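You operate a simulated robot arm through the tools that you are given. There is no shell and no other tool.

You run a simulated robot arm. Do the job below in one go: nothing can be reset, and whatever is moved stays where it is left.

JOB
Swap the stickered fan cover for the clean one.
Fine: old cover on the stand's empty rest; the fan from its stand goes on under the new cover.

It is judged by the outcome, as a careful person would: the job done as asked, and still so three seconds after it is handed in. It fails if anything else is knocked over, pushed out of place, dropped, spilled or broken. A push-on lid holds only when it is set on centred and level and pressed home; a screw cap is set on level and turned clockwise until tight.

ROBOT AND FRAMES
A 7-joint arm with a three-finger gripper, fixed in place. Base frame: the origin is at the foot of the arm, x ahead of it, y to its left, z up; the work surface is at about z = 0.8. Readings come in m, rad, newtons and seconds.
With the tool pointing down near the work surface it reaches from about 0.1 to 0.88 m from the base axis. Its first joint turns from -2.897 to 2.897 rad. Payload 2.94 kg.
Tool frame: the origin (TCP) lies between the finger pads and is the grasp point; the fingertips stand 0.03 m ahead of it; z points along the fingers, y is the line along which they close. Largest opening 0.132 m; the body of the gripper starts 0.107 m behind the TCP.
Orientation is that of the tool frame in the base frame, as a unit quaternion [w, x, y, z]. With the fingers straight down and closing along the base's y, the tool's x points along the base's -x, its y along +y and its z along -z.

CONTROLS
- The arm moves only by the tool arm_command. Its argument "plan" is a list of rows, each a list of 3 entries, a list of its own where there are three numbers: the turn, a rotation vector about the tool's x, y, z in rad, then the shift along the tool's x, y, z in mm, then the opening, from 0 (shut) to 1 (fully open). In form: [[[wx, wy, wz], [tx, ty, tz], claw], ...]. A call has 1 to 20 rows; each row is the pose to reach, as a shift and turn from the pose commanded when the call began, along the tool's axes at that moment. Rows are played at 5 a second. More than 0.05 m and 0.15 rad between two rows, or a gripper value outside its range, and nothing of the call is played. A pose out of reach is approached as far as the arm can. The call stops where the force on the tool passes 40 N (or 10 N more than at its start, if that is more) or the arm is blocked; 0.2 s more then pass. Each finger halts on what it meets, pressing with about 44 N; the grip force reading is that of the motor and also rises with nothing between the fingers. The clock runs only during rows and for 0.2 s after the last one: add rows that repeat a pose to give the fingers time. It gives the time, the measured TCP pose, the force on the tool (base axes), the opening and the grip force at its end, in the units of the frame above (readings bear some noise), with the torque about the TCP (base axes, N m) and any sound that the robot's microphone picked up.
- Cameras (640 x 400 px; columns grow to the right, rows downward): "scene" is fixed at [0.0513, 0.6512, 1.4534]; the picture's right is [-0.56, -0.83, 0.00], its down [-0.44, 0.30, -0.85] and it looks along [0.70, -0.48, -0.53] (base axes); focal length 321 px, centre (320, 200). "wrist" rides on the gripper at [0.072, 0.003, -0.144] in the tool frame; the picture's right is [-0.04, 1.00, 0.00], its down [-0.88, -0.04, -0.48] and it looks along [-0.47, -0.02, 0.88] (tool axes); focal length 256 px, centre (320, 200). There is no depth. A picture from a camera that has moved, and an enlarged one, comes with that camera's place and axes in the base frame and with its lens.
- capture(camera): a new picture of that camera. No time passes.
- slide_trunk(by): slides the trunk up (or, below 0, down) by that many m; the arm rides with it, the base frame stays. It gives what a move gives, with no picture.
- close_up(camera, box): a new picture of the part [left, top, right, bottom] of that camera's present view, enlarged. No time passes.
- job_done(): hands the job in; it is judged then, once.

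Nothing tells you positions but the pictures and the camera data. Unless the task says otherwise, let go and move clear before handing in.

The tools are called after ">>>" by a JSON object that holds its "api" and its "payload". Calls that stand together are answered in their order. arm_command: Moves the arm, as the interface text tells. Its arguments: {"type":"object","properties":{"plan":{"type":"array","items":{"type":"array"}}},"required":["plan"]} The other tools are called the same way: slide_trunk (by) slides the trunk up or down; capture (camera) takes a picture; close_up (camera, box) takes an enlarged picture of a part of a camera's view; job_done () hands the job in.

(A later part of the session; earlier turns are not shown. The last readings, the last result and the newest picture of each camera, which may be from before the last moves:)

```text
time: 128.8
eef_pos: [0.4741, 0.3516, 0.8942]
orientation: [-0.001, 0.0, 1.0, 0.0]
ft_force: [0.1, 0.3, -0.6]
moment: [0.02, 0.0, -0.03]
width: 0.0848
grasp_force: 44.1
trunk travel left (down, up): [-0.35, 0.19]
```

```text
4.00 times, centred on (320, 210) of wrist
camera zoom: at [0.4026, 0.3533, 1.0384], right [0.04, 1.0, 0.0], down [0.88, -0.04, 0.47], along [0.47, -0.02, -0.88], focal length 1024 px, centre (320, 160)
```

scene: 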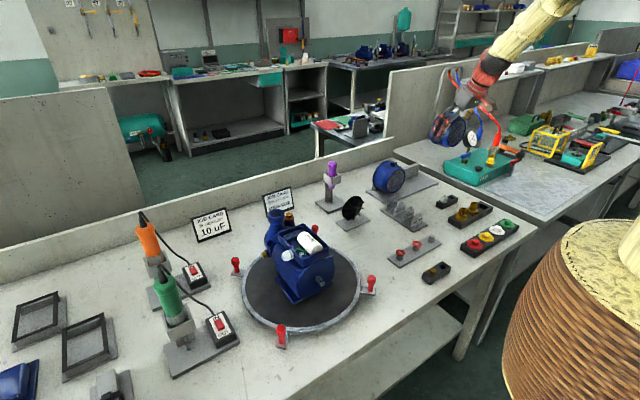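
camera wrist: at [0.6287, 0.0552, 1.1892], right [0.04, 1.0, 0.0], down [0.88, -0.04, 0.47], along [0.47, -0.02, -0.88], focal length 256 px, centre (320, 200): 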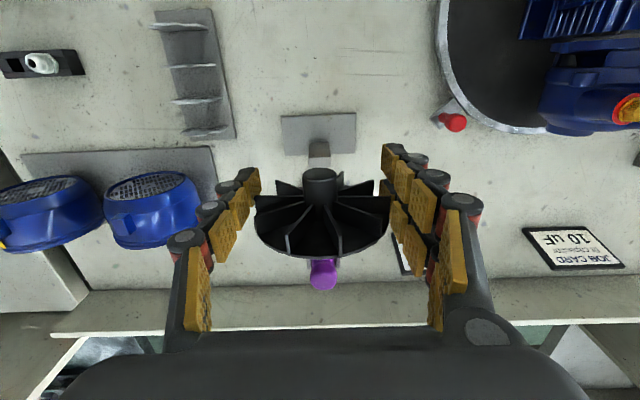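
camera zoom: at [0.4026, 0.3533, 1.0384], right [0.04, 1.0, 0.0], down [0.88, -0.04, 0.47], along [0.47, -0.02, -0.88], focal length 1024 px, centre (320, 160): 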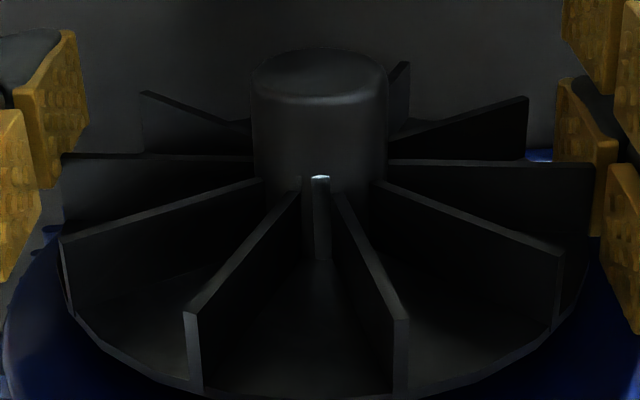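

The shaft now visibly pokes out of the top of the boss, which calibrates it: the fan is about 4 mm too low here, so the right height is TCP z≈0.8985 (y is within 0.4 mm). I'll back out, set that height, and scan inward in 1 mm steps.

>>> {"api": "arm_command", "payload": {"plan": [[[0, 0, 0], [6, 0, 0], 0], [[0, 0, 0], [12, -0.2, 0], 0], [[0, 0, 0], [18, -0.4, 0], 0], [[0, 0, 0], [18, -0.4, -2], 0], [[0, 0, 0], [18, -0.4, -3.8], 0], [[0, 0, 0], [18, -0.4, -3.8], 0]]}}

>>> {"api": "arm_command", "payload": {"plan": [[[0, 0, 0], [-1, 0, 0], 0], [[0, 0, 0], [-2, 0, 0], 0]]}}

>>> {"api": "arm_command", "payload": {"plan": [[[0, 0, 0], [-1, 0, 0], 0], [[0, 0, 0], [-2, 0, 0], 0]]}}

>>> {"api": "arm_command", "payload": {"plan": [[[0, 0, 0], [-1, 0, 0], 0]]}}

>>> {"api": "arm_command", "payload": {"plan": [[[0, 0, 0], [-1, 0, 0], 0]]}}

>>> {"api": "arm_command", "payload": {"plan": [[[0, 0, 0], [-1, 0, 0], 0]]}}

>>> {"api": "arm_command", "payload": {"plan": [[[0, 0, 0], [-1, 0, 0], 0]]}}

>>> {"api": "arm_command", "payload": {"plan": [[[0, 0, 0], [-1, 0, 0], 0]]}}

>>> {"api": "close_up", "payload": {"camera": "wrist", "box": [290, 160, 350, 260]}}

```text
time: 130.2
eef_pos: [0.456, 0.3507, 0.8989]
orientation: [-0.001, -0.001, 1.0, -0.001]
ft_force: [0.4, 0.6, -0.1]
moment: [0.01, -0.03, 0.01]
width: 0.0842
grasp_force: 44.1
trunk travel left (down, up): [-0.35, 0.19]
```

```text
time: 130.8
eef_pos: [0.4574, 0.3502, 0.8985]
orientation: [0.0, -0.001, 1.0, 0.0]
ft_force: [1.1, 0.4, -0.3]
moment: [0.04, -0.01, 0.03]
width: 0.0847
grasp_force: 43.6
trunk travel left (down, up): [-0.35, 0.19]
```

```text
time: 131.4
eef_pos: [0.4599, 0.3494, 0.8982]
orientation: [0.0, -0.001, 1.0, -0.001]
ft_force: [0.3, -0.1, -1.2]
moment: [-0.02, 0.0, 0.01]
width: 0.0844
grasp_force: 44.1
trunk travel left (down, up): [-0.35, 0.19]
```

```text
time: 131.8
eef_pos: [0.4603, 0.3504, 0.898]
orientation: [0.0, -0.001, 1.0, 0.0]
ft_force: [0.4, 0.8, 0.6]
moment: [-0.03, 0.03, 0.01]
width: 0.0843
grasp_force: 43.8
trunk travel left (down, up): [-0.35, 0.19]
```

```text
time: 132.2
eef_pos: [0.4621, 0.3505, 0.8979]
orientation: [0.0, -0.001, 1.0, 0.0]
ft_force: [-0.1, 0.3, -0.1]
moment: [0.03, 0.01, 0.03]
width: 0.0844
grasp_force: 44.2
trunk travel left (down, up): [-0.35, 0.19]
```

```text
time: 132.6
eef_pos: [0.4633, 0.3515, 0.8976]
orientation: [-0.001, -0.001, 1.0, 0.0]
ft_force: [0.0, -0.2, -0.6]
moment: [-0.02, 0.04, 0.0]
width: 0.0844
grasp_force: 44.3
trunk travel left (down, up): [-0.35, 0.19]
```

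```text
time: 133.0
eef_pos: [0.4629, 0.3479, 0.8994]
orientation: [0.0, -0.001, 1.0, 0.0]
ft_force: [1.0, -0.1, 0.0]
moment: [-0.01, 0.01, -0.01]
width: 0.0845
grasp_force: 43.8
trunk travel left (down, up): [-0.35, 0.19]
```

```text
time: 133.4
eef_pos: [0.4646, 0.3492, 0.8993]
orientation: [0.0, 0.0, 1.0, 0.0]
ft_force: [-0.4, -0.3, -0.8]
moment: [0.02, -0.01, -0.01]
width: 0.0844
grasp_force: 44.0
trunk travel left (down, up): [-0.35, 0.19]
```

```text
4.00 times, centred on (320, 210) of wrist
camera zoom: at [0.3936, 0.3522, 1.0418], right [0.04, 1.0, 0.0], down [0.88, -0.04, 0.48], along [0.47, -0.02, -0.88], focal length 1024 px, centre (320, 160)
```

zoom: 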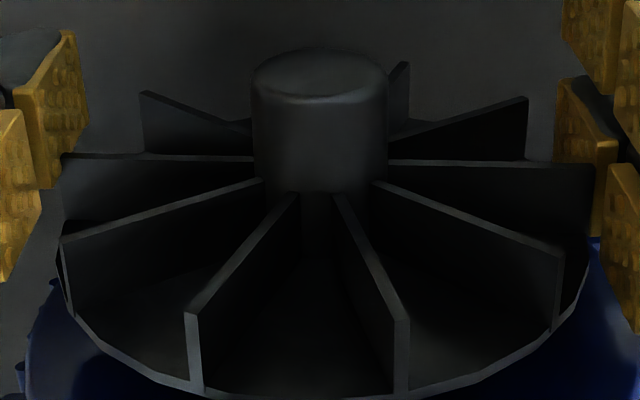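

>>> {"api": "arm_command", "payload": {"plan": [[[0, 0, 0], [-1, 0, 0], 0]]}}

>>> {"api": "arm_command", "payload": {"plan": [[[0, 0, 0], [-1, 0, 0], 0]]}}

>>> {"api": "arm_command", "payload": {"plan": [[[0, 0, 0], [-1, 0, 0], 0]]}}

>>> {"api": "arm_command", "payload": {"plan": [[[0, 0, 0], [-1, 0, 0], 0]]}}

>>> {"api": "arm_command", "payload": {"plan": [[[0, 0, 0], [-1, 0, 0], 0]]}}

>>> {"api": "arm_command", "payload": {"plan": [[[0, 0, 0], [-1, 0, 0], 0]]}}

>>> {"api": "arm_command", "payload": {"plan": [[[0, 0, 0], [-1, 0, 0], 0]]}}

>>> {"api": "arm_command", "payload": {"plan": [[[0, 0, 0], [-1, 0, 0], 0]]}}

>>> {"api": "arm_command", "payload": {"plan": [[[0, 0, 0], [-1, 0, 0], 0]]}}

>>> {"api": "arm_command", "payload": {"plan": [[[0, 0, 0], [-1, 0, 0], 0]]}}

>>> {"api": "arm_command", "payload": {"plan": [[[0, 0, 0], [-1, 0, 0], 0]]}}

>>> {"api": "arm_command", "payload": {"plan": [[[0, 0, 0], [-1, 0, 0], 0]]}}

>>> {"api": "arm_command", "payload": {"plan": [[[0, 0, 0], [-1, 0, 0], 0]]}}

```text
time: 133.8
eef_pos: [0.4648, 0.35, 0.899]
orientation: [0.0, 0.0, 1.0, -0.001]
ft_force: [0.8, -0.4, -0.4]
moment: [-0.01, 0.06, -0.02]
width: 0.0844
grasp_force: 44.2
trunk travel left (down, up): [-0.35, 0.19]
```

```text
time: 134.2
eef_pos: [0.4665, 0.3494, 0.8979]
orientation: [0.0, -0.001, 1.0, 0.0]
ft_force: [-0.3, -0.1, -0.4]
moment: [-0.04, 0.01, 0.02]
width: 0.0844
grasp_force: 44.1
trunk travel left (down, up): [-0.35, 0.19]
```

```text
time: 134.6
eef_pos: [0.468, 0.35, 0.8991]
orientation: [-0.001, -0.001, 1.0, 0.0]
ft_force: [0.1, -0.1, -0.5]
moment: [0.01, 0.03, 0.01]
width: 0.0844
grasp_force: 44.2
trunk travel left (down, up): [-0.35, 0.19]
```

```text
time: 135.0
eef_pos: [0.4698, 0.3484, 0.898]
orientation: [-0.001, -0.001, 1.0, 0.0]
ft_force: [0.0, 0.1, -0.5]
moment: [0.0, 0.04, 0.01]
width: 0.0848
grasp_force: 44.4
trunk travel left (down, up): [-0.35, 0.19]
```

```text
time: 135.4
eef_pos: [0.4693, 0.3498, 0.8982]
orientation: [0.0, -0.001, 1.0, 0.0]
ft_force: [0.2, 0.2, -0.6]
moment: [-0.03, 0.0, 0.01]
width: 0.0846
grasp_force: 44.2
trunk travel left (down, up): [-0.35, 0.19]
```

```text
time: 135.8
eef_pos: [0.4705, 0.3491, 0.8995]
orientation: [0.0, -0.001, 1.0, -0.001]
ft_force: [-0.2, 0.1, -0.4]
moment: [0.01, 0.01, 0.0]
width: 0.0845
grasp_force: 44.0
trunk travel left (down, up): [-0.35, 0.19]
```

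```text
time: 136.2
eef_pos: [0.4716, 0.3498, 0.898]
orientation: [-0.001, -0.001, 1.0, -0.001]
ft_force: [0.1, 0.3, -0.6]
moment: [-0.01, 0.01, 0.01]
width: 0.0847
grasp_force: 43.8
trunk travel left (down, up): [-0.35, 0.19]
```

```text
time: 136.6
eef_pos: [0.4709, 0.3506, 0.8994]
orientation: [-0.001, -0.001, 1.0, 0.0]
ft_force: [-0.3, 0.0, -0.3]
moment: [0.01, 0.02, -0.02]
width: 0.0846
grasp_force: 44.0
trunk travel left (down, up): [-0.35, 0.19]
```

```text
time: 137.0
eef_pos: [0.4745, 0.3512, 0.899]
orientation: [-0.001, -0.001, 1.0, 0.0]
ft_force: [0.5, 0.3, -0.1]
moment: [0.03, 0.03, -0.02]
width: 0.0845
grasp_force: 44.2
trunk travel left (down, up): [-0.35, 0.19]
```

```text
time: 137.4
eef_pos: [0.4737, 0.3493, 0.9002]
orientation: [-0.001, -0.001, 1.0, -0.001]
ft_force: [-0.3, -0.6, -0.7]
moment: [-0.03, -0.02, 0.03]
width: 0.0842
grasp_force: 43.8
trunk travel left (down, up): [-0.35, 0.19]
```

```text
time: 137.8
eef_pos: [0.4751, 0.349, 0.9002]
orientation: [0.0, -0.001, 1.0, 0.0]
ft_force: [0.9, -0.3, -0.8]
moment: [-0.05, 0.04, 0.0]
width: 0.0846
grasp_force: 44.2
trunk travel left (down, up): [-0.35, 0.19]
```

```text
time: 138.2
eef_pos: [0.4775, 0.351, 0.8988]
orientation: [0.001, -0.001, 1.0, 0.0]
ft_force: [-0.9, -1.3, -0.6]
moment: [-0.03, 0.01, -0.02]
width: 0.0847
grasp_force: 43.6
trunk travel left (down, up): [-0.35, 0.19]
```

```text
time: 138.6
eef_pos: [0.4768, 0.3499, 0.8995]
orientation: [0.0, -0.001, 1.0, 0.0]
ft_force: [0.0, -0.2, 0.0]
moment: [-0.01, 0.03, 0.01]
width: 0.0846
grasp_force: 43.9
trunk travel left (down, up): [-0.35, 0.19]
```

Still no latch up to the finger-strip limit; the fan's back is within about 2 mm of the disc. A slight yaw swings the blocking finger strip back, letting the fan go ~1.4 mm deeper. I'll try that with small steps.

>>> {"api": "arm_command", "payload": {"plan": [[[0, 0, -0.015], [0, 0, 0], 0], [[0, 0, -0.03], [0, 0, 0], 0], [[0, 0, -0.03], [-1, 0, 0], 0], [[0, 0, -0.03], [-2, 0, 0], 0]]}}

>>> {"api": "arm_command", "payload": {"plan": [[[0, 0, 0], [-0.8, 0, 0], 0]]}}

>>> {"api": "arm_command", "payload": {"plan": [[[0, 0, 0], [-0.8, 0, 0], 0]]}}

>>> {"api": "arm_command", "payload": {"plan": [[[0, 0, 0], [-0.8, 0, 0], 0]]}}

```text
time: 139.6
eef_pos: [0.4794, 0.3508, 0.897]
orientation: [0.0, -0.016, 1.0, 0.0]
ft_force: [0.2, -0.7, -0.9]
moment: [0.02, 0.04, 0.01]
width: 0.0845
grasp_force: 44.5
trunk travel left (down, up): [-0.35, 0.19]
```

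```text
time: 140.0
eef_pos: [0.4798, 0.3497, 0.8988]
orientation: [-0.001, -0.016, 1.0, 0.0]
ft_force: [-2.7, -0.2, -0.6]
moment: [-0.02, 0.01, -0.08]
width: 0.0844
grasp_force: 44.2
trunk travel left (down, up): [-0.35, 0.19]
```

```text
time: 140.4
eef_pos: [0.4801, 0.3501, 0.8989]
orientation: [-0.001, -0.016, 1.0, -0.001]
ft_force: [-14.5, -1.1, 8.9]
moment: [0.0, -0.24, -0.13]
width: 0.0846
grasp_force: 43.8
trunk travel left (down, up): [-0.35, 0.19]
```

```text
time: 140.8
eef_pos: [0.4794, 0.3495, 0.8994]
orientation: [-0.001, -0.016, 1.0, 0.0]
ft_force: [-21.5, 0.3, 9.8]
moment: [0.02, -0.16, -0.05]
width: 0.0846
grasp_force: 43.9
trunk travel left (down, up): [-0.35, 0.19]
```

Now there is a firm, central contact (about 21 N, no offset moment): the hub has bottomed on the shaft. I'll straighten the yaw while keeping it pressed, then test whether it has latched by easing back.

>>> {"api": "arm_command", "payload": {"plan": [[[0, 0, 0.015], [0.3, 0, 0], 0], [[0, 0, 0.03], [0.6, 0, 0], 0], [[0, 0, 0.03], [0.6, 0, 0], 0]]}}

>>> {"api": "arm_command", "payload": {"plan": [[[0, 0, 0], [-0.8, 0, 0], 0], [[0, 0, 0], [-0.8, 0, 0], 0]]}}

```text
time: 141.6
eef_pos: [0.481, 0.3508, 0.8994]
orientation: [0.001, -0.001, 1.0, 0.0]
ft_force: [-23.5, 15.3, 10.7]
moment: [0.02, 0.63, 1.57]
width: 0.085
grasp_force: 44.5
trunk travel left (down, up): [-0.35, 0.19]
```

```text
time: 142.2
eef_pos: [0.4817, 0.3511, 0.8985]
orientation: [0.001, -0.001, 1.0, 0.0]
ft_force: [-23.9, 14.1, 8.4]
moment: [0.42, 0.27, 1.42]
width: 0.0847
grasp_force: 44.2
trunk travel left (down, up): [-0.35, 0.19]
```

>>> {"api": "arm_command", "payload": {"plan": [[[0, 0, 0], [1.2, 0, 0], 0], [[0, 0, 0], [1.2, 0, 0], 0]]}}

>>> {"api": "arm_command", "payload": {"plan": [[[0, 0, 0], [1.0, 0, 0], 0], [[0, 0, 0], [1.0, 0, 0], 0]]}}

>>> {"api": "close_up", "payload": {"camera": "wrist", "box": [240, 150, 400, 330]}}

```text
time: 142.8
eef_pos: [0.4814, 0.3505, 0.8992]
orientation: [0.001, -0.001, 1.0, 0.001]
ft_force: [-17.3, 13.9, 6.7]
moment: [0.08, 0.27, 1.4]
width: 0.0849
grasp_force: 43.6
trunk travel left (down, up): [-0.35, 0.19]
```

```text
time: 143.4
eef_pos: [0.4813, 0.3519, 0.8993]
orientation: [0.002, 0.0, 1.0, 0.0]
ft_force: [-4.6, 10.6, 2.6]
moment: [-0.06, 0.2, 1.03]
width: 0.0847
grasp_force: 44.1
trunk travel left (down, up): [-0.35, 0.19]
```

```text
2.22 times, centred on (320, 240) of wrist
camera zoom: at [0.4097, 0.3534, 1.0419], right [0.04, 1.0, 0.0], down [0.88, -0.04, 0.48], along [0.48, -0.02, -0.88], focal length 569 px, centre (320, 111)
```

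zoom: 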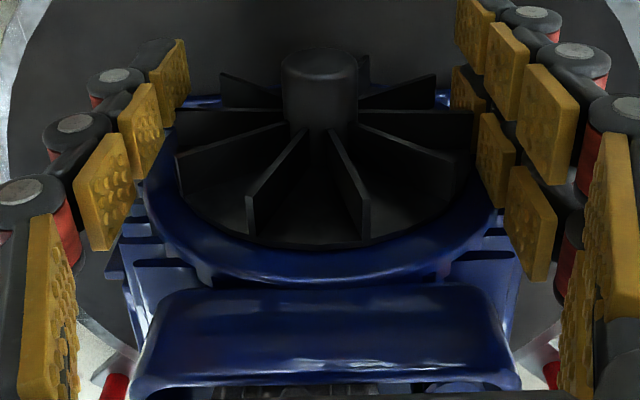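

>>> {"api": "arm_command", "payload": {"plan": [[[0, 0, 0], [0.7, 0, 0], 0], [[0, 0, 0], [0.7, 0, 0], 0]]}}

```text
time: 144.0
eef_pos: [0.4796, 0.3474, 0.899]
orientation: [-0.001, 0.001, 1.0, -0.001]
ft_force: [0.3, -0.5, -0.5]
moment: [-0.02, -0.01, -0.02]
width: 0.0845
grasp_force: 44.4
trunk travel left (down, up): [-0.35, 0.19]
```

Forces vanished on easing back, so it wasn't latched — the 0.03 rad yaw was probably out of level. I'll back off, use only ~0.012 rad of yaw, raise by 0.5 mm, and press home again, testing the hold before releasing.

>>> {"api": "arm_command", "payload": {"plan": [[[0, 0, 0], [4, 0, 0], 0], [[0, 0, -0.006], [8, 0, -0.3], 0], [[0, 0, -0.012], [8, 0, -0.6], 0], [[0, 0, -0.012], [8, 0, -0.6], 0]]}}

>>> {"api": "close_up", "payload": {"camera": "wrist", "box": [290, 160, 350, 260]}}

>>> {"api": "arm_command", "payload": {"plan": [[[0, 0, 0], [-2.5, 0, 0], 0], [[0, 0, 0], [-5, 0, 0], 0], [[0, 0, 0], [-7.5, 0, 0], 0], [[0, 0, 0], [-7.5, 0, 0], 0]]}}

>>> {"api": "arm_command", "payload": {"plan": [[[0, 0, 0], [-0.8, 0, 0], 0]]}}

>>> {"api": "arm_command", "payload": {"plan": [[[0, 0, 0], [-0.6, 0, 0], 0]]}}

>>> {"api": "arm_command", "payload": {"plan": [[[0, 0, 0], [-0.6, 0, 0], 0]]}}

```text
time: 145.0
eef_pos: [0.471, 0.3506, 0.9001]
orientation: [0.0, -0.007, 1.0, 0.001]
ft_force: [-0.2, 0.7, -0.7]
moment: [0.01, 0.04, 0.03]
width: 0.0844
grasp_force: 44.0
trunk travel left (down, up): [-0.35, 0.19]
```

```text
4.00 times, centred on (320, 210) of wrist
camera zoom: at [0.4, 0.3521, 1.0427], right [0.03, 1.0, 0.0], down [0.88, -0.03, 0.47], along [0.47, -0.01, -0.88], focal length 1024 px, centre (320, 160)
```

zoom: 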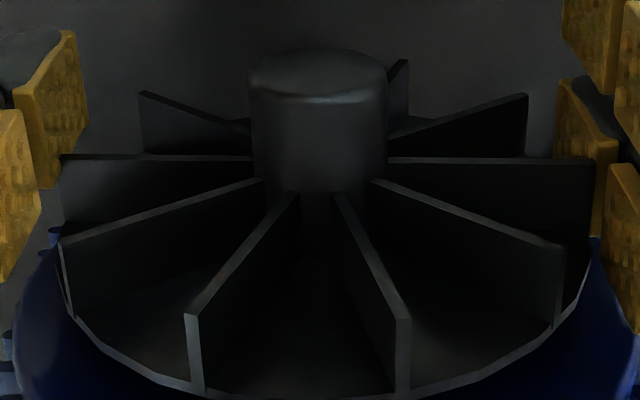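

```text
time: 146.0
eef_pos: [0.4801, 0.3498, 0.8983]
orientation: [0.001, -0.007, 1.0, 0.0]
ft_force: [-0.3, 0.3, -0.1]
moment: [0.0, -0.05, -0.01]
width: 0.0844
grasp_force: 44.5
trunk travel left (down, up): [-0.35, 0.19]
```

```text
time: 146.4
eef_pos: [0.4806, 0.3505, 0.8988]
orientation: [0.0, -0.007, 1.0, 0.0]
ft_force: [-0.9, 0.1, -0.1]
moment: [0.0, 0.01, -0.01]
width: 0.0844
grasp_force: 44.1
trunk travel left (down, up): [-0.35, 0.19]
```

```text
time: 146.8
eef_pos: [0.4793, 0.3509, 0.8988]
orientation: [0.0, -0.008, 1.0, 0.0]
ft_force: [0.0, 0.1, -0.7]
moment: [0.01, 0.04, 0.02]
width: 0.0846
grasp_force: 44.1
trunk travel left (down, up): [-0.35, 0.19]
```

```text
time: 147.2
eef_pos: [0.4809, 0.3509, 0.8992]
orientation: [0.0, -0.008, 1.0, 0.0]
ft_force: [0.2, 0.2, -0.5]
moment: [-0.01, 0.02, 0.0]
width: 0.0846
grasp_force: 44.1
trunk travel left (down, up): [-0.35, 0.19]
```

>>> {"api": "arm_command", "payload": {"plan": [[[0, 0, 0], [-0.6, 0, 0], 0]]}}

>>> {"api": "arm_command", "payload": {"plan": [[[0, 0, 0], [-0.6, 0, 0], 0]]}}

>>> {"api": "arm_command", "payload": {"plan": [[[0, 0, 0], [-0.6, 0, 0], 0]]}}

```text
time: 147.6
eef_pos: [0.4814, 0.3486, 0.8997]
orientation: [0.0, -0.007, 1.0, 0.0]
ft_force: [-3.3, 0.6, -0.1]
moment: [0.05, -0.09, 0.13]
width: 0.0842
grasp_force: 45.0
trunk travel left (down, up): [-0.35, 0.19]
```

```text
time: 148.0
eef_pos: [0.4818, 0.3507, 0.8984]
orientation: [-0.001, -0.007, 1.0, -0.001]
ft_force: [-6.1, -2.5, 1.7]
moment: [0.06, -0.14, -0.07]
width: 0.0844
grasp_force: 43.8
trunk travel left (down, up): [-0.35, 0.19]
```

```text
time: 148.4
eef_pos: [0.4817, 0.3506, 0.898]
orientation: [0.0, -0.008, 1.0, -0.001]
ft_force: [-8.9, -3.5, 0.5]
moment: [0.12, -0.22, -0.16]
width: 0.0847
grasp_force: 43.8
trunk travel left (down, up): [-0.35, 0.19]
```

>>> {"api": "arm_command", "payload": {"plan": [[[0, 0, 0], [-0.8, 0, 0], 0], [[0, 0, 0], [-0.8, 0, 0], 0]]}}

>>> {"api": "arm_command", "payload": {"plan": [[[0, 0, 0], [-0.8, 0, 0], 0], [[0, 0, 0], [-0.8, 0, 0], 0]]}}

>>> {"api": "close_up", "payload": {"camera": "wrist", "box": [240, 150, 400, 330]}}

>>> {"api": "close_up", "payload": {"camera": "scene", "box": [290, 240, 350, 310]}}

```text
time: 149.0
eef_pos: [0.4812, 0.3506, 0.8986]
orientation: [-0.001, -0.007, 1.0, -0.001]
ft_force: [-18.9, -4.5, 4.5]
moment: [0.02, -0.24, -0.44]
width: 0.0843
grasp_force: 43.7
trunk travel left (down, up): [-0.35, 0.19]
```

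```text
time: 149.6
eef_pos: [0.4803, 0.3511, 0.8995]
orientation: [-0.002, -0.008, 1.0, -0.001]
ft_force: [-26.5, -2.3, 1.0]
moment: [0.07, 0.0, -0.17]
width: 0.0845
grasp_force: 44.6
trunk travel left (down, up): [-0.35, 0.19]
```

```text
2.22 times, centred on (320, 240) of wrist
camera zoom: at [0.4104, 0.3524, 1.042], right [0.03, 1.0, 0.0], down [0.88, -0.02, 0.47], along [0.47, -0.02, -0.88], focal length 569 px, centre (320, 111)
```

zoom: 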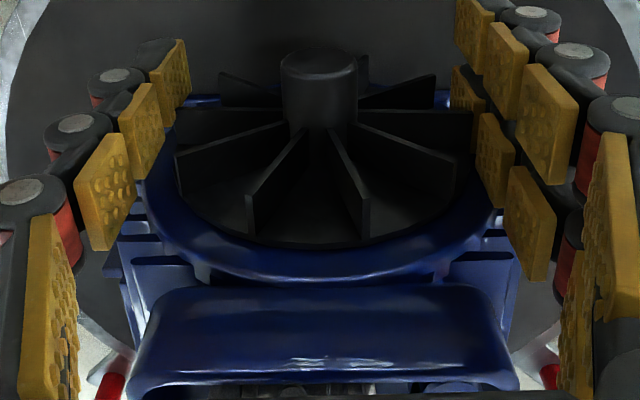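

```text
5.71 times, centred on (320, 275) of scene
camera zoom: at [0.0513, 0.6512, 1.4534], right [-0.56, -0.83, 0.0], down [-0.44, 0.3, -0.85], along [0.7, -0.48, -0.53], focal length 1832 px, centre (320, -229)
```

zoom: 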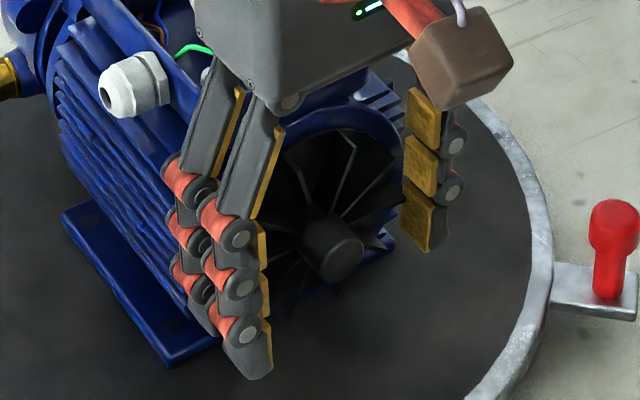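

Pressed home squarely at 26 N. I'll ease off in small steps and look for a positive (holding) force.

>>> {"api": "arm_command", "payload": {"plan": [[[0, 0, 0], [1.2, 0, 0], 0], [[0, 0, 0], [1.2, 0, 0], 0]]}}

>>> {"api": "arm_command", "payload": {"plan": [[[0, 0, 0], [0.8, 0, 0], 0], [[0, 0, 0], [0.8, 0, 0], 0]]}}

>>> {"api": "arm_command", "payload": {"plan": [[[0, 0, 0], [0.6, 0, 0], 0], [[0, 0, 0], [0.6, 0, 0], 0]]}}

```text
time: 150.2
eef_pos: [0.4806, 0.3497, 0.8987]
orientation: [0.0, -0.007, 1.0, 0.0]
ft_force: [-21.3, 0.3, -3.8]
moment: [-0.08, 0.41, 0.15]
width: 0.0841
grasp_force: 44.2
trunk travel left (down, up): [-0.35, 0.19]
```

```text
time: 150.8
eef_pos: [0.4819, 0.3499, 0.8989]
orientation: [0.0, -0.008, 1.0, 0.0]
ft_force: [-14.9, 2.4, -7.5]
moment: [-0.14, 0.36, 0.25]
width: 0.0846
grasp_force: 44.1
trunk travel left (down, up): [-0.35, 0.19]
```

```text
time: 151.4
eef_pos: [0.4831, 0.3502, 0.8991]
orientation: [0.0, -0.007, 1.0, 0.0]
ft_force: [-12.7, 0.0, -7.5]
moment: [-0.05, 0.32, 0.16]
width: 0.0842
grasp_force: 44.5
trunk travel left (down, up): [-0.35, 0.19]
```

>>> {"api": "arm_command", "payload": {"plan": [[[0, 0, 0], [0.8, 0, 0], 0], [[0, 0, 0], [0.8, 0, 0], 0]]}}

>>> {"api": "arm_command", "payload": {"plan": [[[0, 0, 0], [0.8, 0, 0], 0], [[0, 0, 0], [0.8, 0, 0], 0]]}}

```text
time: 152.0
eef_pos: [0.4816, 0.3503, 0.8979]
orientation: [0.0, -0.006, 1.0, 0.0]
ft_force: [-2.1, 0.7, -14.2]
moment: [-0.05, 0.36, 0.17]
width: 0.0842
grasp_force: 43.4
trunk travel left (down, up): [-0.35, 0.19]
```

```text
time: 152.6
eef_pos: [0.481, 0.3497, 0.8983]
orientation: [0.0, -0.006, 1.0, 0.0]
ft_force: [5.9, 0.6, -14.3]
moment: [-0.12, 0.1, 0.14]
width: 0.0844
grasp_force: 43.8
trunk travel left (down, up): [-0.35, 0.19]
```

Now the hub pulls back (+6 N in x) and holds down — the fan is latched on the shaft. I'll open the gripper right away.

>>> {"api": "arm_command", "payload": {"plan": [[[0, 0, 0], [0, 0, 0], 0.75], [[0, 0, 0], [0, 0, 0], 0.75], [[0, 0, 0], [0, 0, 0], 0.75]]}}

>>> {"api": "close_up", "payload": {"camera": "wrist", "box": [240, 150, 400, 330]}}

>>> {"api": "close_up", "payload": {"camera": "scene", "box": [290, 240, 350, 310]}}

```text
time: 153.4
eef_pos: [0.4795, 0.3495, 0.8988]
orientation: [0.0, -0.007, 1.0, 0.0]
ft_force: [-0.4, 0.4, 0.1]
moment: [0.0, 0.02, -0.02]
width: 0.099
grasp_force: 0.1
trunk travel left (down, up): [-0.35, 0.19]
```

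```text
2.22 times, centred on (320, 240) of wrist
camera zoom: at [0.4088, 0.3518, 1.0425], right [0.03, 1.0, 0.0], down [0.88, -0.03, 0.48], along [0.47, -0.01, -0.88], focal length 569 px, centre (320, 111)
```

zoom: 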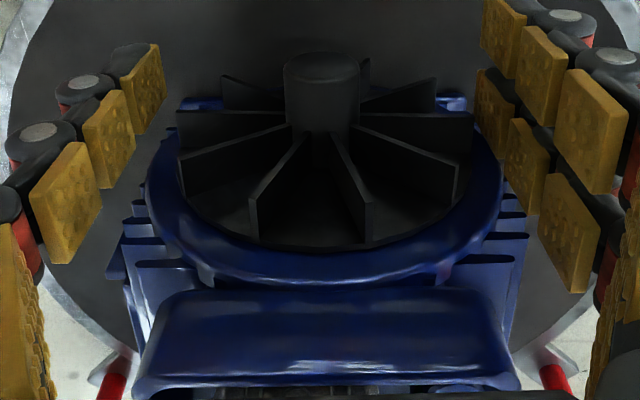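

```text
5.71 times, centred on (320, 275) of scene
camera zoom: at [0.0513, 0.6512, 1.4534], right [-0.56, -0.83, 0.0], down [-0.44, 0.3, -0.85], along [0.7, -0.48, -0.53], focal length 1832 px, centre (320, -229)
```

zoom: 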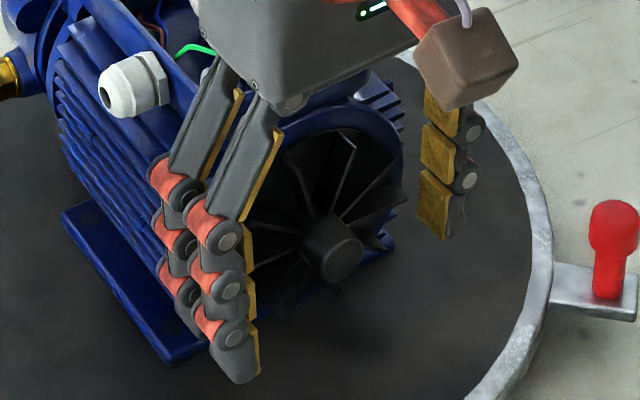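

The fan stays in place on the shaft. I'll withdraw straight back, then lift clear and straighten the yaw.

>>> {"api": "arm_command", "payload": {"plan": [[[0, 0, 0], [8, 0, 0], 0.8], [[0, 0, 0], [20, 0, 0], 0.8], [[0, 0, 0], [40, 0, 0], 0.9], [[0, 0, 0.012], [70, 0, 0], 1], [[0, 0, 0.014], [90, 0, -20], 1], [[0, 0, 0.014], [90, 0, -60], 1], [[0, 0, 0.014], [90, 0, -100], 1], [[0, 0, 0.014], [90, 0, -140], 1], [[0, 0, 0.014], [90, 0, -140], 1]]}}

>>> {"api": "capture", "payload": {"camera": "wrist"}}

>>> {"api": "close_up", "payload": {"camera": "scene", "box": [270, 220, 360, 310]}}

```text
time: 155.4
eef_pos: [0.3903, 0.3464, 1.0398]
orientation: [-0.002, 0.0, 1.0, 0.0]
ft_force: [-0.2, 0.0, 0.2]
moment: [-0.02, 0.03, 0.0]
width: 0.1321
grasp_force: 0.0
trunk travel left (down, up): [-0.35, 0.19]
```

```text
taken
camera wrist: at [0.3191, 0.3496, 1.1826], right [0.04, 1.0, 0.0], down [0.88, -0.04, 0.47], along [0.47, -0.02, -0.88], focal length 256 px, centre (320, 200)
```

wrist: 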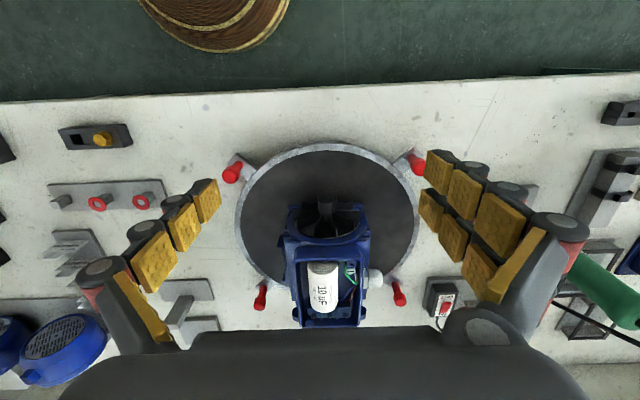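

```text
4.44 times, centred on (315, 265) of scene
camera zoom: at [0.0513, 0.6512, 1.4534], right [-0.56, -0.83, 0.0], down [-0.44, 0.3, -0.85], along [0.7, -0.48, -0.53], focal length 1425 px, centre (342, -89)
```

zoom: 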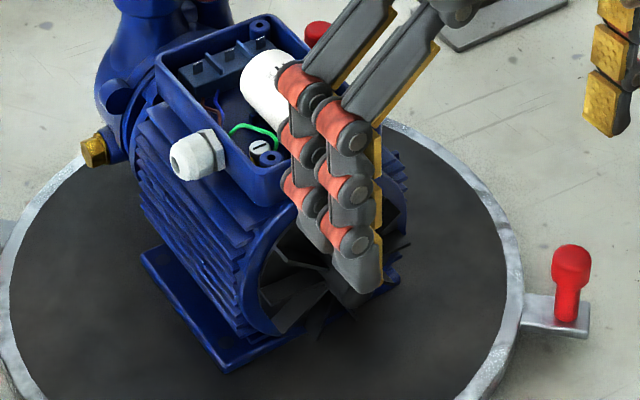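

>>> {"api": "close_up", "payload": {"camera": "wrist", "box": [275, 180, 375, 260]}}

```text
5.00 times, centred on (325, 220) of wrist
camera zoom: at [0.3191, 0.3496, 1.1826], right [0.04, 1.0, 0.0], down [0.88, -0.04, 0.47], along [0.47, -0.02, -0.88], focal length 1280 px, centre (295, 100)
```

zoom: 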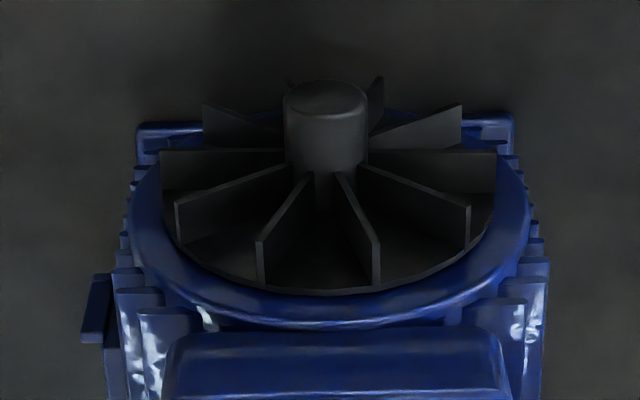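

The fan sits concentric and flush on the motor end. Next is the clean cover: I'll travel to a pre-grasp pose above it with the 0.4 rad forward tilt used before.

>>> {"api": "arm_command", "payload": {"plan": [[[0, 0, 0], [-20, -29, -10], 1], [[0, -0.03, 0], [-46, -68, -20], 1], [[0, -0.06, 0], [-72, -107, -20], 1], [[0, -0.09, 0], [-98, -146, -20], 1], [[0, -0.12, 0], [-124, -185, -20], 1], [[0, -0.16, 0], [-150, -224, -20], 1], [[0, -0.2, 0], [-176, -263, -20], 1], [[0, -0.24, 0], [-202, -302, -20], 1], [[0, -0.28, 0], [-228, -341, -20], 1], [[0, -0.32, 0], [-254, -380, -20], 1], [[0, -0.36, 0], [-280, -419, -20], 1], [[0, -0.4, 0], [-306, -458, -20], 1], [[0, -0.4, 0], [-334, -498, -20], 1], [[0, -0.4, 0], [-360, -536, -20], 1], [[0, -0.4, 0], [-360, -536, -20], 1]]}}

>>> {"api": "capture", "payload": {"camera": "wrist"}}

>>> {"api": "close_up", "payload": {"camera": "scene", "box": [270, 220, 360, 310]}}

```text
time: 158.6
eef_pos: [0.7486, -0.1865, 1.0589]
orientation: [0.198, 0.001, 0.98, 0.0]
ft_force: [1.0, 0.6, -1.3]
moment: [-0.02, 0.02, -0.02]
width: 0.132
grasp_force: 0.0
trunk travel left (down, up): [-0.35, 0.19]
```

```text
taken
camera wrist: at [0.627, -0.1839, 1.1628], right [0.04, 1.0, 0.02], down [0.62, -0.04, 0.78], along [0.78, -0.02, -0.63], focal length 256 px, centre (320, 200)
```

wrist: 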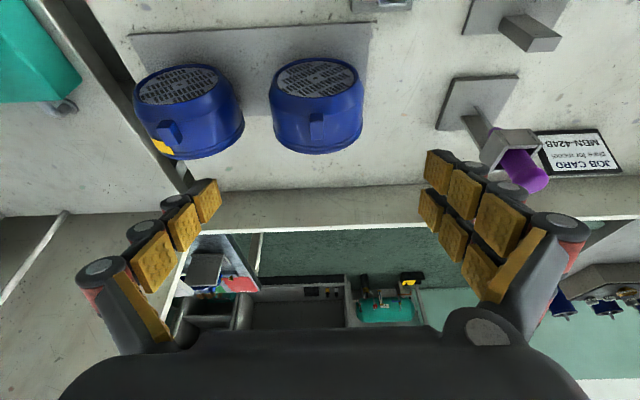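

```text
4.44 times, centred on (315, 265) of scene
camera zoom: at [0.0513, 0.6512, 1.4534], right [-0.56, -0.83, 0.0], down [-0.44, 0.3, -0.85], along [0.7, -0.48, -0.53], focal length 1425 px, centre (342, -89)
```

zoom: 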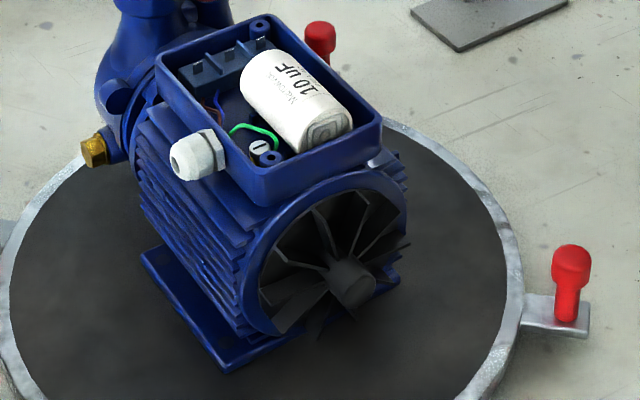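

>>> {"api": "arm_command", "payload": {"plan": [[[0, 0, 0], [-7, -1, 31], 1], [[0, 0, 0], [-14, -2, 62], 1], [[0, 0, 0], [-20.5, -3.1, 93.5], 1], [[0, 0, 0], [-20.5, -3.1, 93.5], 1]]}}

>>> {"api": "capture", "payload": {"camera": "wrist"}}

>>> {"api": "close_up", "payload": {"camera": "wrist", "box": [240, 0, 400, 130]}}

```text
time: 159.6
eef_pos: [0.8039, -0.1927, 0.9817]
orientation: [0.199, 0.0, 0.98, 0.001]
ft_force: [0.1, -0.4, 0.4]
moment: [-0.01, 0.03, 0.02]
width: 0.1321
grasp_force: 0.1
trunk travel left (down, up): [-0.35, 0.19]
```

```text
taken
camera wrist: at [0.682, -0.1901, 1.0857], right [0.04, 1.0, 0.02], down [0.62, -0.04, 0.78], along [0.78, -0.02, -0.63], focal length 256 px, centre (320, 200)
```

wrist: 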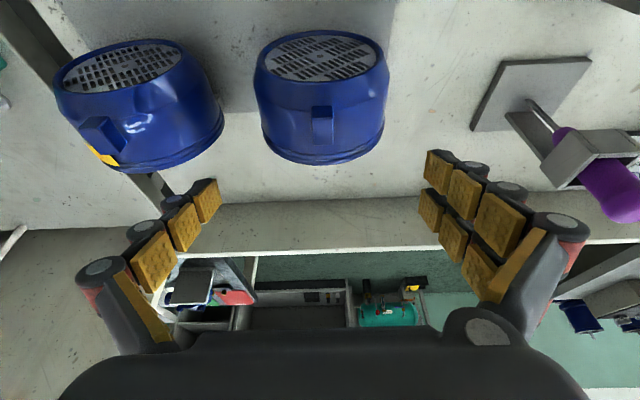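

```text
3.08 times, centred on (320, 65) of wrist
camera zoom: at [0.682, -0.1901, 1.0857], right [0.04, 1.0, 0.02], down [0.62, -0.04, 0.78], along [0.78, -0.02, -0.63], focal length 788 px, centre (320, 615)
```

zoom: 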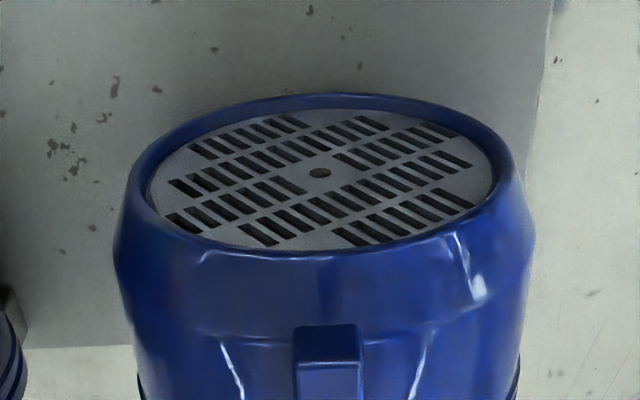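

>>> {"api": "arm_command", "payload": {"plan": [[[0, 0, 0], [10, 3.3, 24], 1], [[0, 0, 0], [20, 3.3, 48], 1], [[0, 0, 0], [30, 3.3, 72], 1], [[0, 0, 0], [37, 3.3, 90], 1], [[0, 0, 0], [42, 3.3, 101], 1], [[0, 0, 0], [44.3, 3.3, 106.8], 1], [[0, 0, 0], [44.3, 3.3, 106.8], 1]]}}

>>> {"api": "capture", "payload": {"camera": "wrist"}}

>>> {"api": "close_up", "payload": {"camera": "wrist", "box": [280, 110, 360, 190]}}

>>> {"api": "close_up", "payload": {"camera": "scene", "box": [350, 130, 450, 210]}}

```text
time: 161.2
eef_pos: [0.8051, -0.1896, 0.8648]
orientation: [0.199, 0.0, 0.98, -0.001]
ft_force: [0.0, -0.1, -0.4]
moment: [-0.03, 0.03, 0.0]
width: 0.1321
grasp_force: 0.0
trunk travel left (down, up): [-0.35, 0.19]
```

```text
taken
camera wrist: at [0.6846, -0.186, 0.9682], right [0.04, 1.0, 0.02], down [0.62, -0.04, 0.78], along [0.78, -0.02, -0.63], focal length 256 px, centre (320, 200)
```

wrist: 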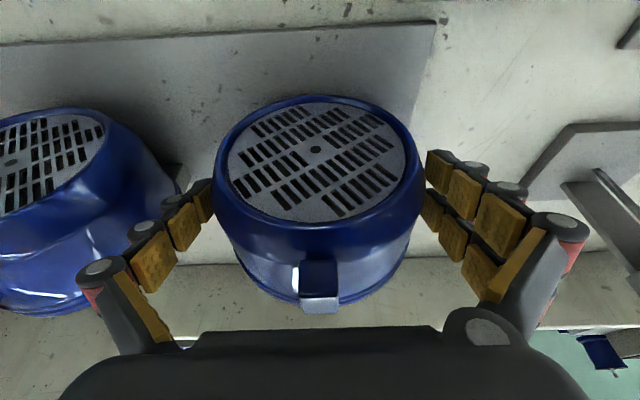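

```text
5.00 times, centred on (320, 150) of wrist
camera zoom: at [0.6846, -0.186, 0.9682], right [0.04, 1.0, 0.02], down [0.62, -0.04, 0.78], along [0.78, -0.02, -0.63], focal length 1280 px, centre (320, 450)
```

zoom: 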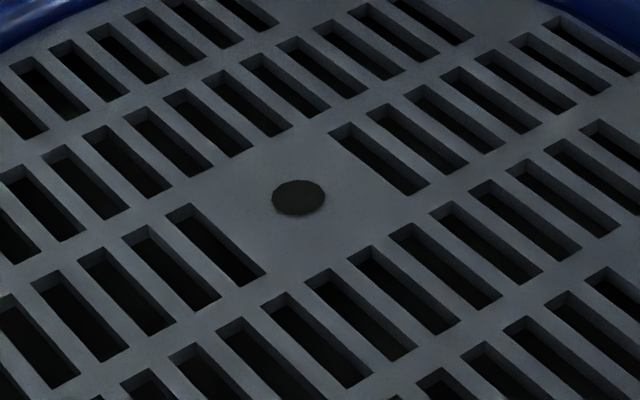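

```text
5.00 times, centred on (400, 170) of scene
camera zoom: at [0.0513, 0.6512, 1.4534], right [-0.56, -0.83, 0.0], down [-0.44, 0.3, -0.85], along [0.7, -0.48, -0.53], focal length 1603 px, centre (-80, 350)
```

zoom: 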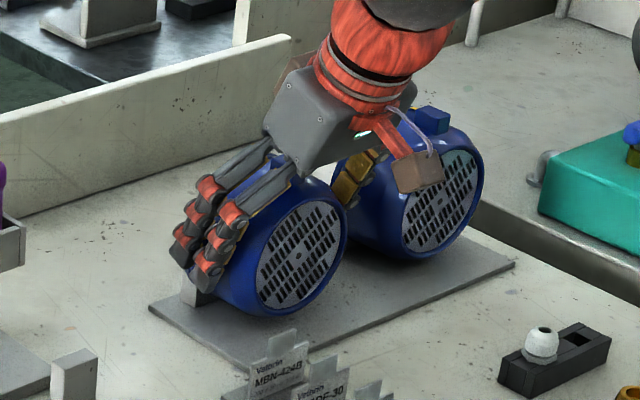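

The hole appears at (315.6, 149.6), essentially the same as with the old cover in hand. One millimetre correction in y, then close.

>>> {"api": "arm_command", "payload": {"plan": [[[0, 0, 0], [0, -1.0, 0], 1], [[0, 0, 0], [0, -1.0, 0], 0.9], [[0, 0, 0], [0, -1.0, 0], 0.5], [[0, 0, 0], [0, -1.0, 0], 0.0], [[0, 0, 0], [0, -1.0, 0], 0.0]]}}

>>> {"api": "close_up", "payload": {"camera": "wrist", "box": [280, 110, 360, 190]}}

```text
time: 162.4
eef_pos: [0.8053, -0.1893, 0.8644]
orientation: [0.198, 0.0, 0.98, 0.0]
ft_force: [-2.0, -0.6, 2.1]
moment: [-0.24, 0.03, -0.11]
width: 0.1173
grasp_force: 40.9
trunk travel left (down, up): [-0.35, 0.19]
```

```text
5.00 times, centred on (320, 150) of wrist
camera zoom: at [0.6846, -0.1867, 0.969], right [0.04, 1.0, 0.02], down [0.62, -0.04, 0.78], along [0.78, -0.02, -0.63], focal length 1280 px, centre (320, 450)
```

zoom: 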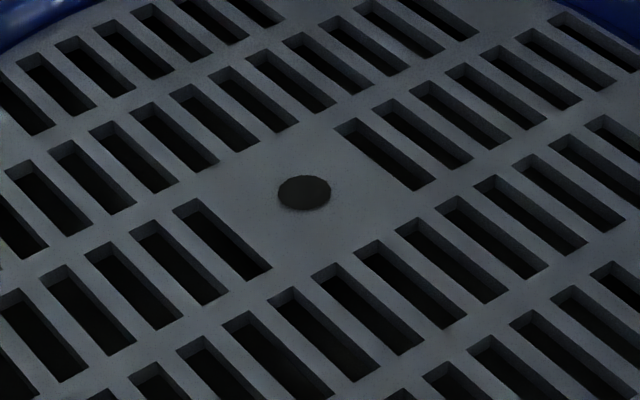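

The new cover is gripped at the same width (0.117). I'll pull it 22 mm off its rest, then lift clear.

>>> {"api": "arm_command", "payload": {"plan": [[[0, 0, 0], [4.6, 0, -1.95], 0], [[0, 0, 0], [9.2, 0, -3.9], 0], [[0, 0, 0], [13.8, 0, -5.8], 0], [[0, 0, 0], [20.3, 0, -8.6], 0], [[0, 0, 0], [12.5, 0, -27], 0], [[0, 0, 0], [0.8, 0, -54.6], 0], [[0, 0, 0], [-14.7, 0, -91.5], 0], [[0, 0, 0], [-30.3, 0, -128], 0], [[0, 0, 0], [-46, 0, -165], 0], [[0, 0, 0], [-46, 0, -165], 0]]}}

>>> {"api": "capture", "payload": {"camera": "wrist"}}

>>> {"api": "close_up", "payload": {"camera": "wrist", "box": [280, 110, 360, 190]}}

>>> {"api": "capture", "payload": {"camera": "scene"}}

```text
time: 164.6
eef_pos: [0.7835, -0.1891, 1.0323]
orientation: [0.197, 0.0, 0.98, 0.0]
ft_force: [0.2, 0.6, -1.5]
moment: [-0.03, 0.0, 0.0]
width: 0.1169
grasp_force: 43.9
trunk travel left (down, up): [-0.35, 0.19]
```

```text
taken
camera wrist: at [0.663, -0.1862, 1.1367], right [0.04, 1.0, 0.02], down [0.63, -0.04, 0.78], along [0.78, -0.02, -0.63], focal length 256 px, centre (320, 200)
```

wrist: 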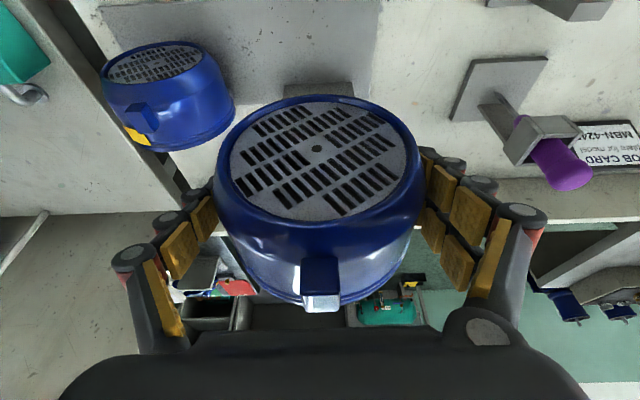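

```text
5.00 times, centred on (320, 150) of wrist
camera zoom: at [0.663, -0.1862, 1.1367], right [0.04, 1.0, 0.02], down [0.63, -0.04, 0.78], along [0.78, -0.02, -0.63], focal length 1280 px, centre (320, 450)
```

zoom: 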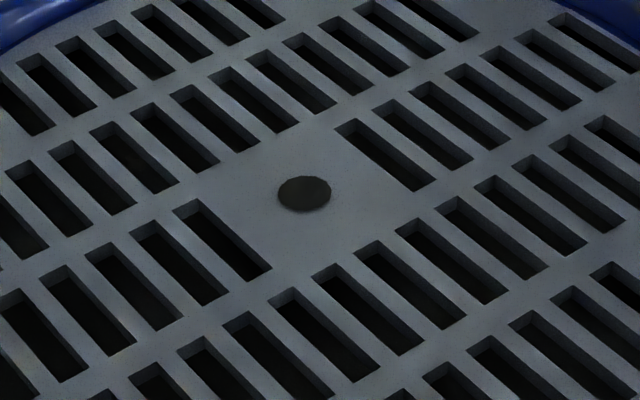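

```text
taken
```

scene: 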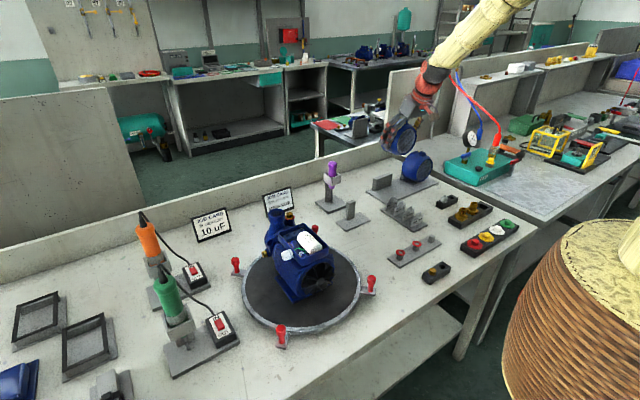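

The new cover is held in the same relative pose as the old one was. I'll carry it over to in front of the motor.

>>> {"api": "arm_command", "payload": {"plan": [[[0, 0, 0], [10, 15, -15], 0], [[0, 0, 0], [31, 46, -27], 0], [[0, 0, 0], [54, 79, -38], 0], [[0, 0, 0], [77, 112, -48], 0], [[0, 0, 0], [100, 145, -59], 0], [[0, 0, 0], [123, 178, -70], 0], [[0, 0, 0], [146, 211, -81], 0], [[0, 0, 0], [169, 244, -92], 0], [[0, 0, 0], [192, 277, -103], 0], [[0, 0, 0], [215, 310, -114], 0], [[0, 0, 0], [238, 343, -125], 0], [[0, 0, 0], [261, 376, -136], 0], [[0, 0, 0], [284, 410, -147], 0], [[0, 0, 0], [307, 444, -158], 0], [[0, 0, 0], [330, 478, -169], 0], [[0, 0, 0], [350, 510, -179], 0], [[0, 0, 0], [369, 538, -188.5], 0], [[0, 0, 0], [369, 538, -188.5], 0]]}}

>>> {"api": "capture", "payload": {"camera": "wrist"}}

>>> {"api": "close_up", "payload": {"camera": "scene", "box": [250, 150, 420, 320]}}

```text
time: 168.4
eef_pos: [0.3715, 0.3499, 1.0667]
orientation: [0.199, 0.0, 0.98, 0.0]
ft_force: [0.9, 0.5, -1.9]
moment: [0.04, -0.03, -0.03]
width: 0.117
grasp_force: 44.0
trunk travel left (down, up): [-0.35, 0.19]
```

```text
taken
camera wrist: at [0.2501, 0.3525, 1.1703], right [0.04, 1.0, 0.02], down [0.62, -0.04, 0.78], along [0.78, -0.02, -0.63], focal length 256 px, centre (320, 200)
```

wrist: 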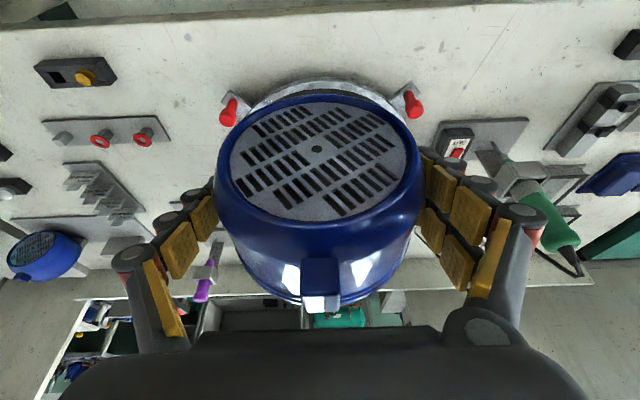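

```text
2.35 times, centred on (335, 235) of scene
camera zoom: at [0.0513, 0.6512, 1.4534], right [-0.56, -0.83, 0.0], down [-0.44, 0.3, -0.85], along [0.7, -0.48, -0.53], focal length 754 px, centre (285, 118)
```

zoom: 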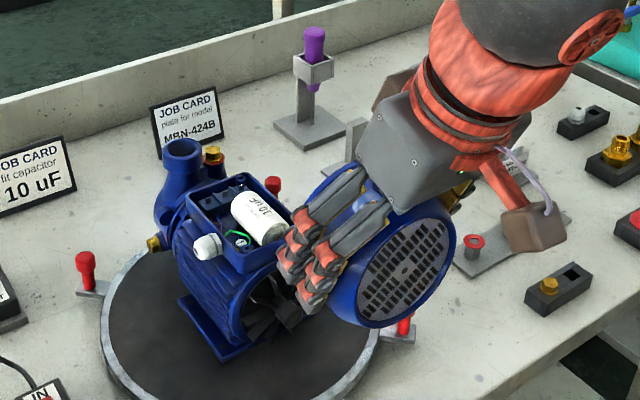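

>>> {"api": "arm_command", "payload": {"plan": [[[0, 0, 0], [13, 0, 31], 0], [[0, 0, 0], [27, 0, 64], 0], [[0, 0, 0], [41, 0, 97], 0], [[0, 0, 0], [54, 0, 128], 0], [[0, 0, 0], [63, 0, 149], 0], [[0, 0, 0], [67, 0, 158.7], 0], [[0, 0, 0], [67, 0, 158.7], 0]]}}

>>> {"api": "capture", "payload": {"camera": "wrist"}}

>>> {"api": "close_up", "payload": {"camera": "scene", "box": [260, 220, 380, 330]}}

```text
time: 170.0
eef_pos: [0.3699, 0.3497, 0.8929]
orientation: [0.199, 0.0, 0.98, -0.001]
ft_force: [-0.1, -0.2, -1.7]
moment: [0.0, -0.04, 0.0]
width: 0.117
grasp_force: 44.5
trunk travel left (down, up): [-0.35, 0.19]
```

```text
taken
camera wrist: at [0.2494, 0.3523, 0.9968], right [0.04, 1.0, 0.02], down [0.62, -0.04, 0.78], along [0.78, -0.02, -0.63], focal length 256 px, centre (320, 200)
```

wrist: 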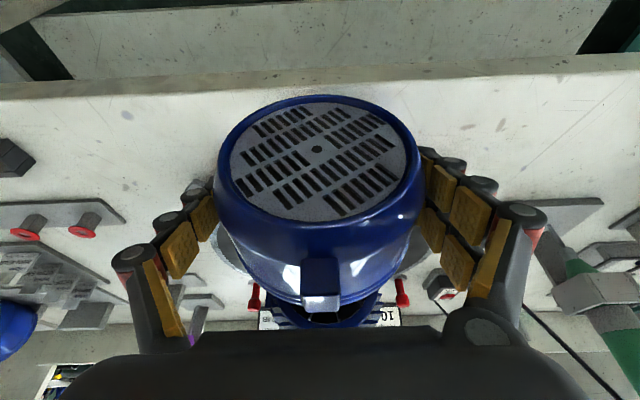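

```text
3.64 times, centred on (320, 275) of scene
camera zoom: at [0.0513, 0.6512, 1.4534], right [-0.56, -0.83, 0.0], down [-0.44, 0.3, -0.85], along [0.7, -0.48, -0.53], focal length 1166 px, centre (320, -73)
```

zoom: 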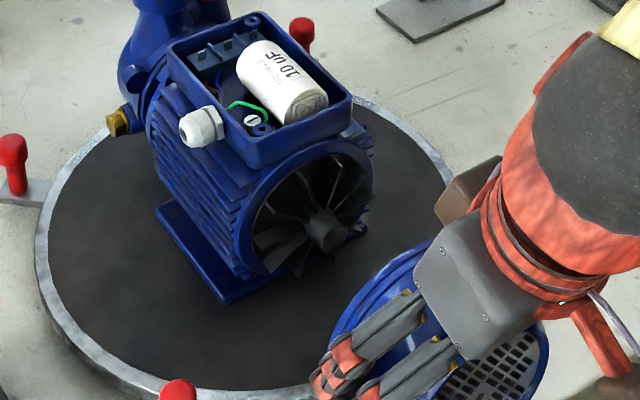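

Aligned in front of the motor. I'll advance over the fan, stopping about 22 mm short of home to check the pose.

>>> {"api": "arm_command", "payload": {"plan": [[[0, 0, 0], [-16, 0, 5.7], 0], [[0, 0, 0], [-32, 0, 12.3], 0], [[0, 0, 0], [-48, 0, 19], 0], [[0, 0, 0], [-64, 0, 25.8], 0], [[0, 0, 0], [-78.7, 0.2, 32.2], 0], [[0, 0, 0], [-78.7, 0.2, 32.2], 0]]}}

>>> {"api": "capture", "payload": {"camera": "wrist"}}

>>> {"api": "close_up", "payload": {"camera": "wrist", "box": [280, 110, 360, 190]}}

>>> {"api": "close_up", "payload": {"camera": "scene", "box": [260, 220, 380, 330]}}

```text
time: 171.4
eef_pos: [0.4552, 0.3501, 0.894]
orientation: [0.198, 0.0, 0.98, 0.0]
ft_force: [-0.3, 1.5, 1.4]
moment: [-0.04, -0.06, -0.06]
width: 0.117
grasp_force: 43.9
trunk travel left (down, up): [-0.35, 0.19]
```

```text
taken
camera wrist: at [0.3337, 0.353, 0.9981], right [0.04, 1.0, 0.02], down [0.62, -0.04, 0.78], along [0.78, -0.02, -0.62], focal length 256 px, centre (320, 200)
```

wrist: 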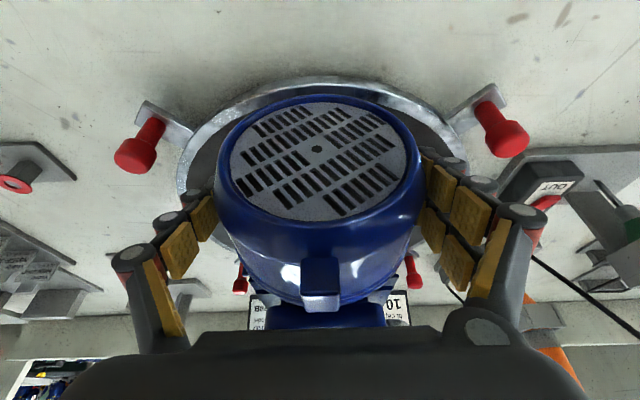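

```text
5.00 times, centred on (320, 150) of wrist
camera zoom: at [0.3337, 0.353, 0.9981], right [0.04, 1.0, 0.02], down [0.62, -0.04, 0.78], along [0.78, -0.02, -0.62], focal length 1280 px, centre (320, 450)
```

zoom: 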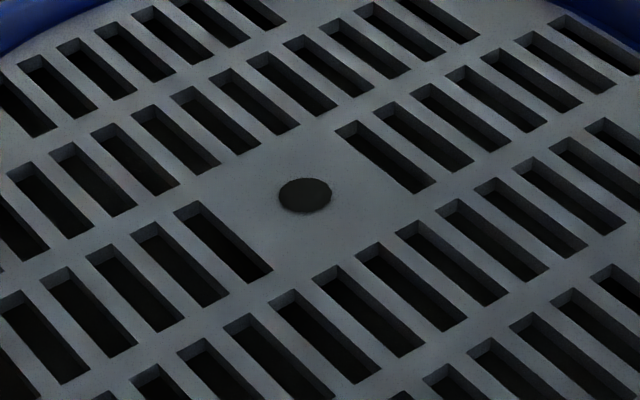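

```text
3.64 times, centred on (320, 275) of scene
camera zoom: at [0.0513, 0.6512, 1.4534], right [-0.56, -0.83, 0.0], down [-0.44, 0.3, -0.85], along [0.7, -0.48, -0.53], focal length 1166 px, centre (320, -73)
```

zoom: 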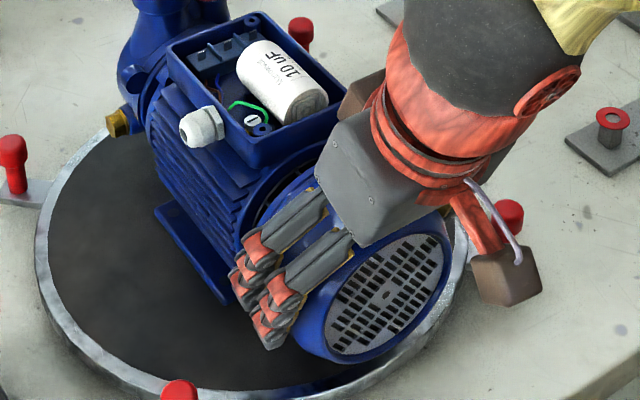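

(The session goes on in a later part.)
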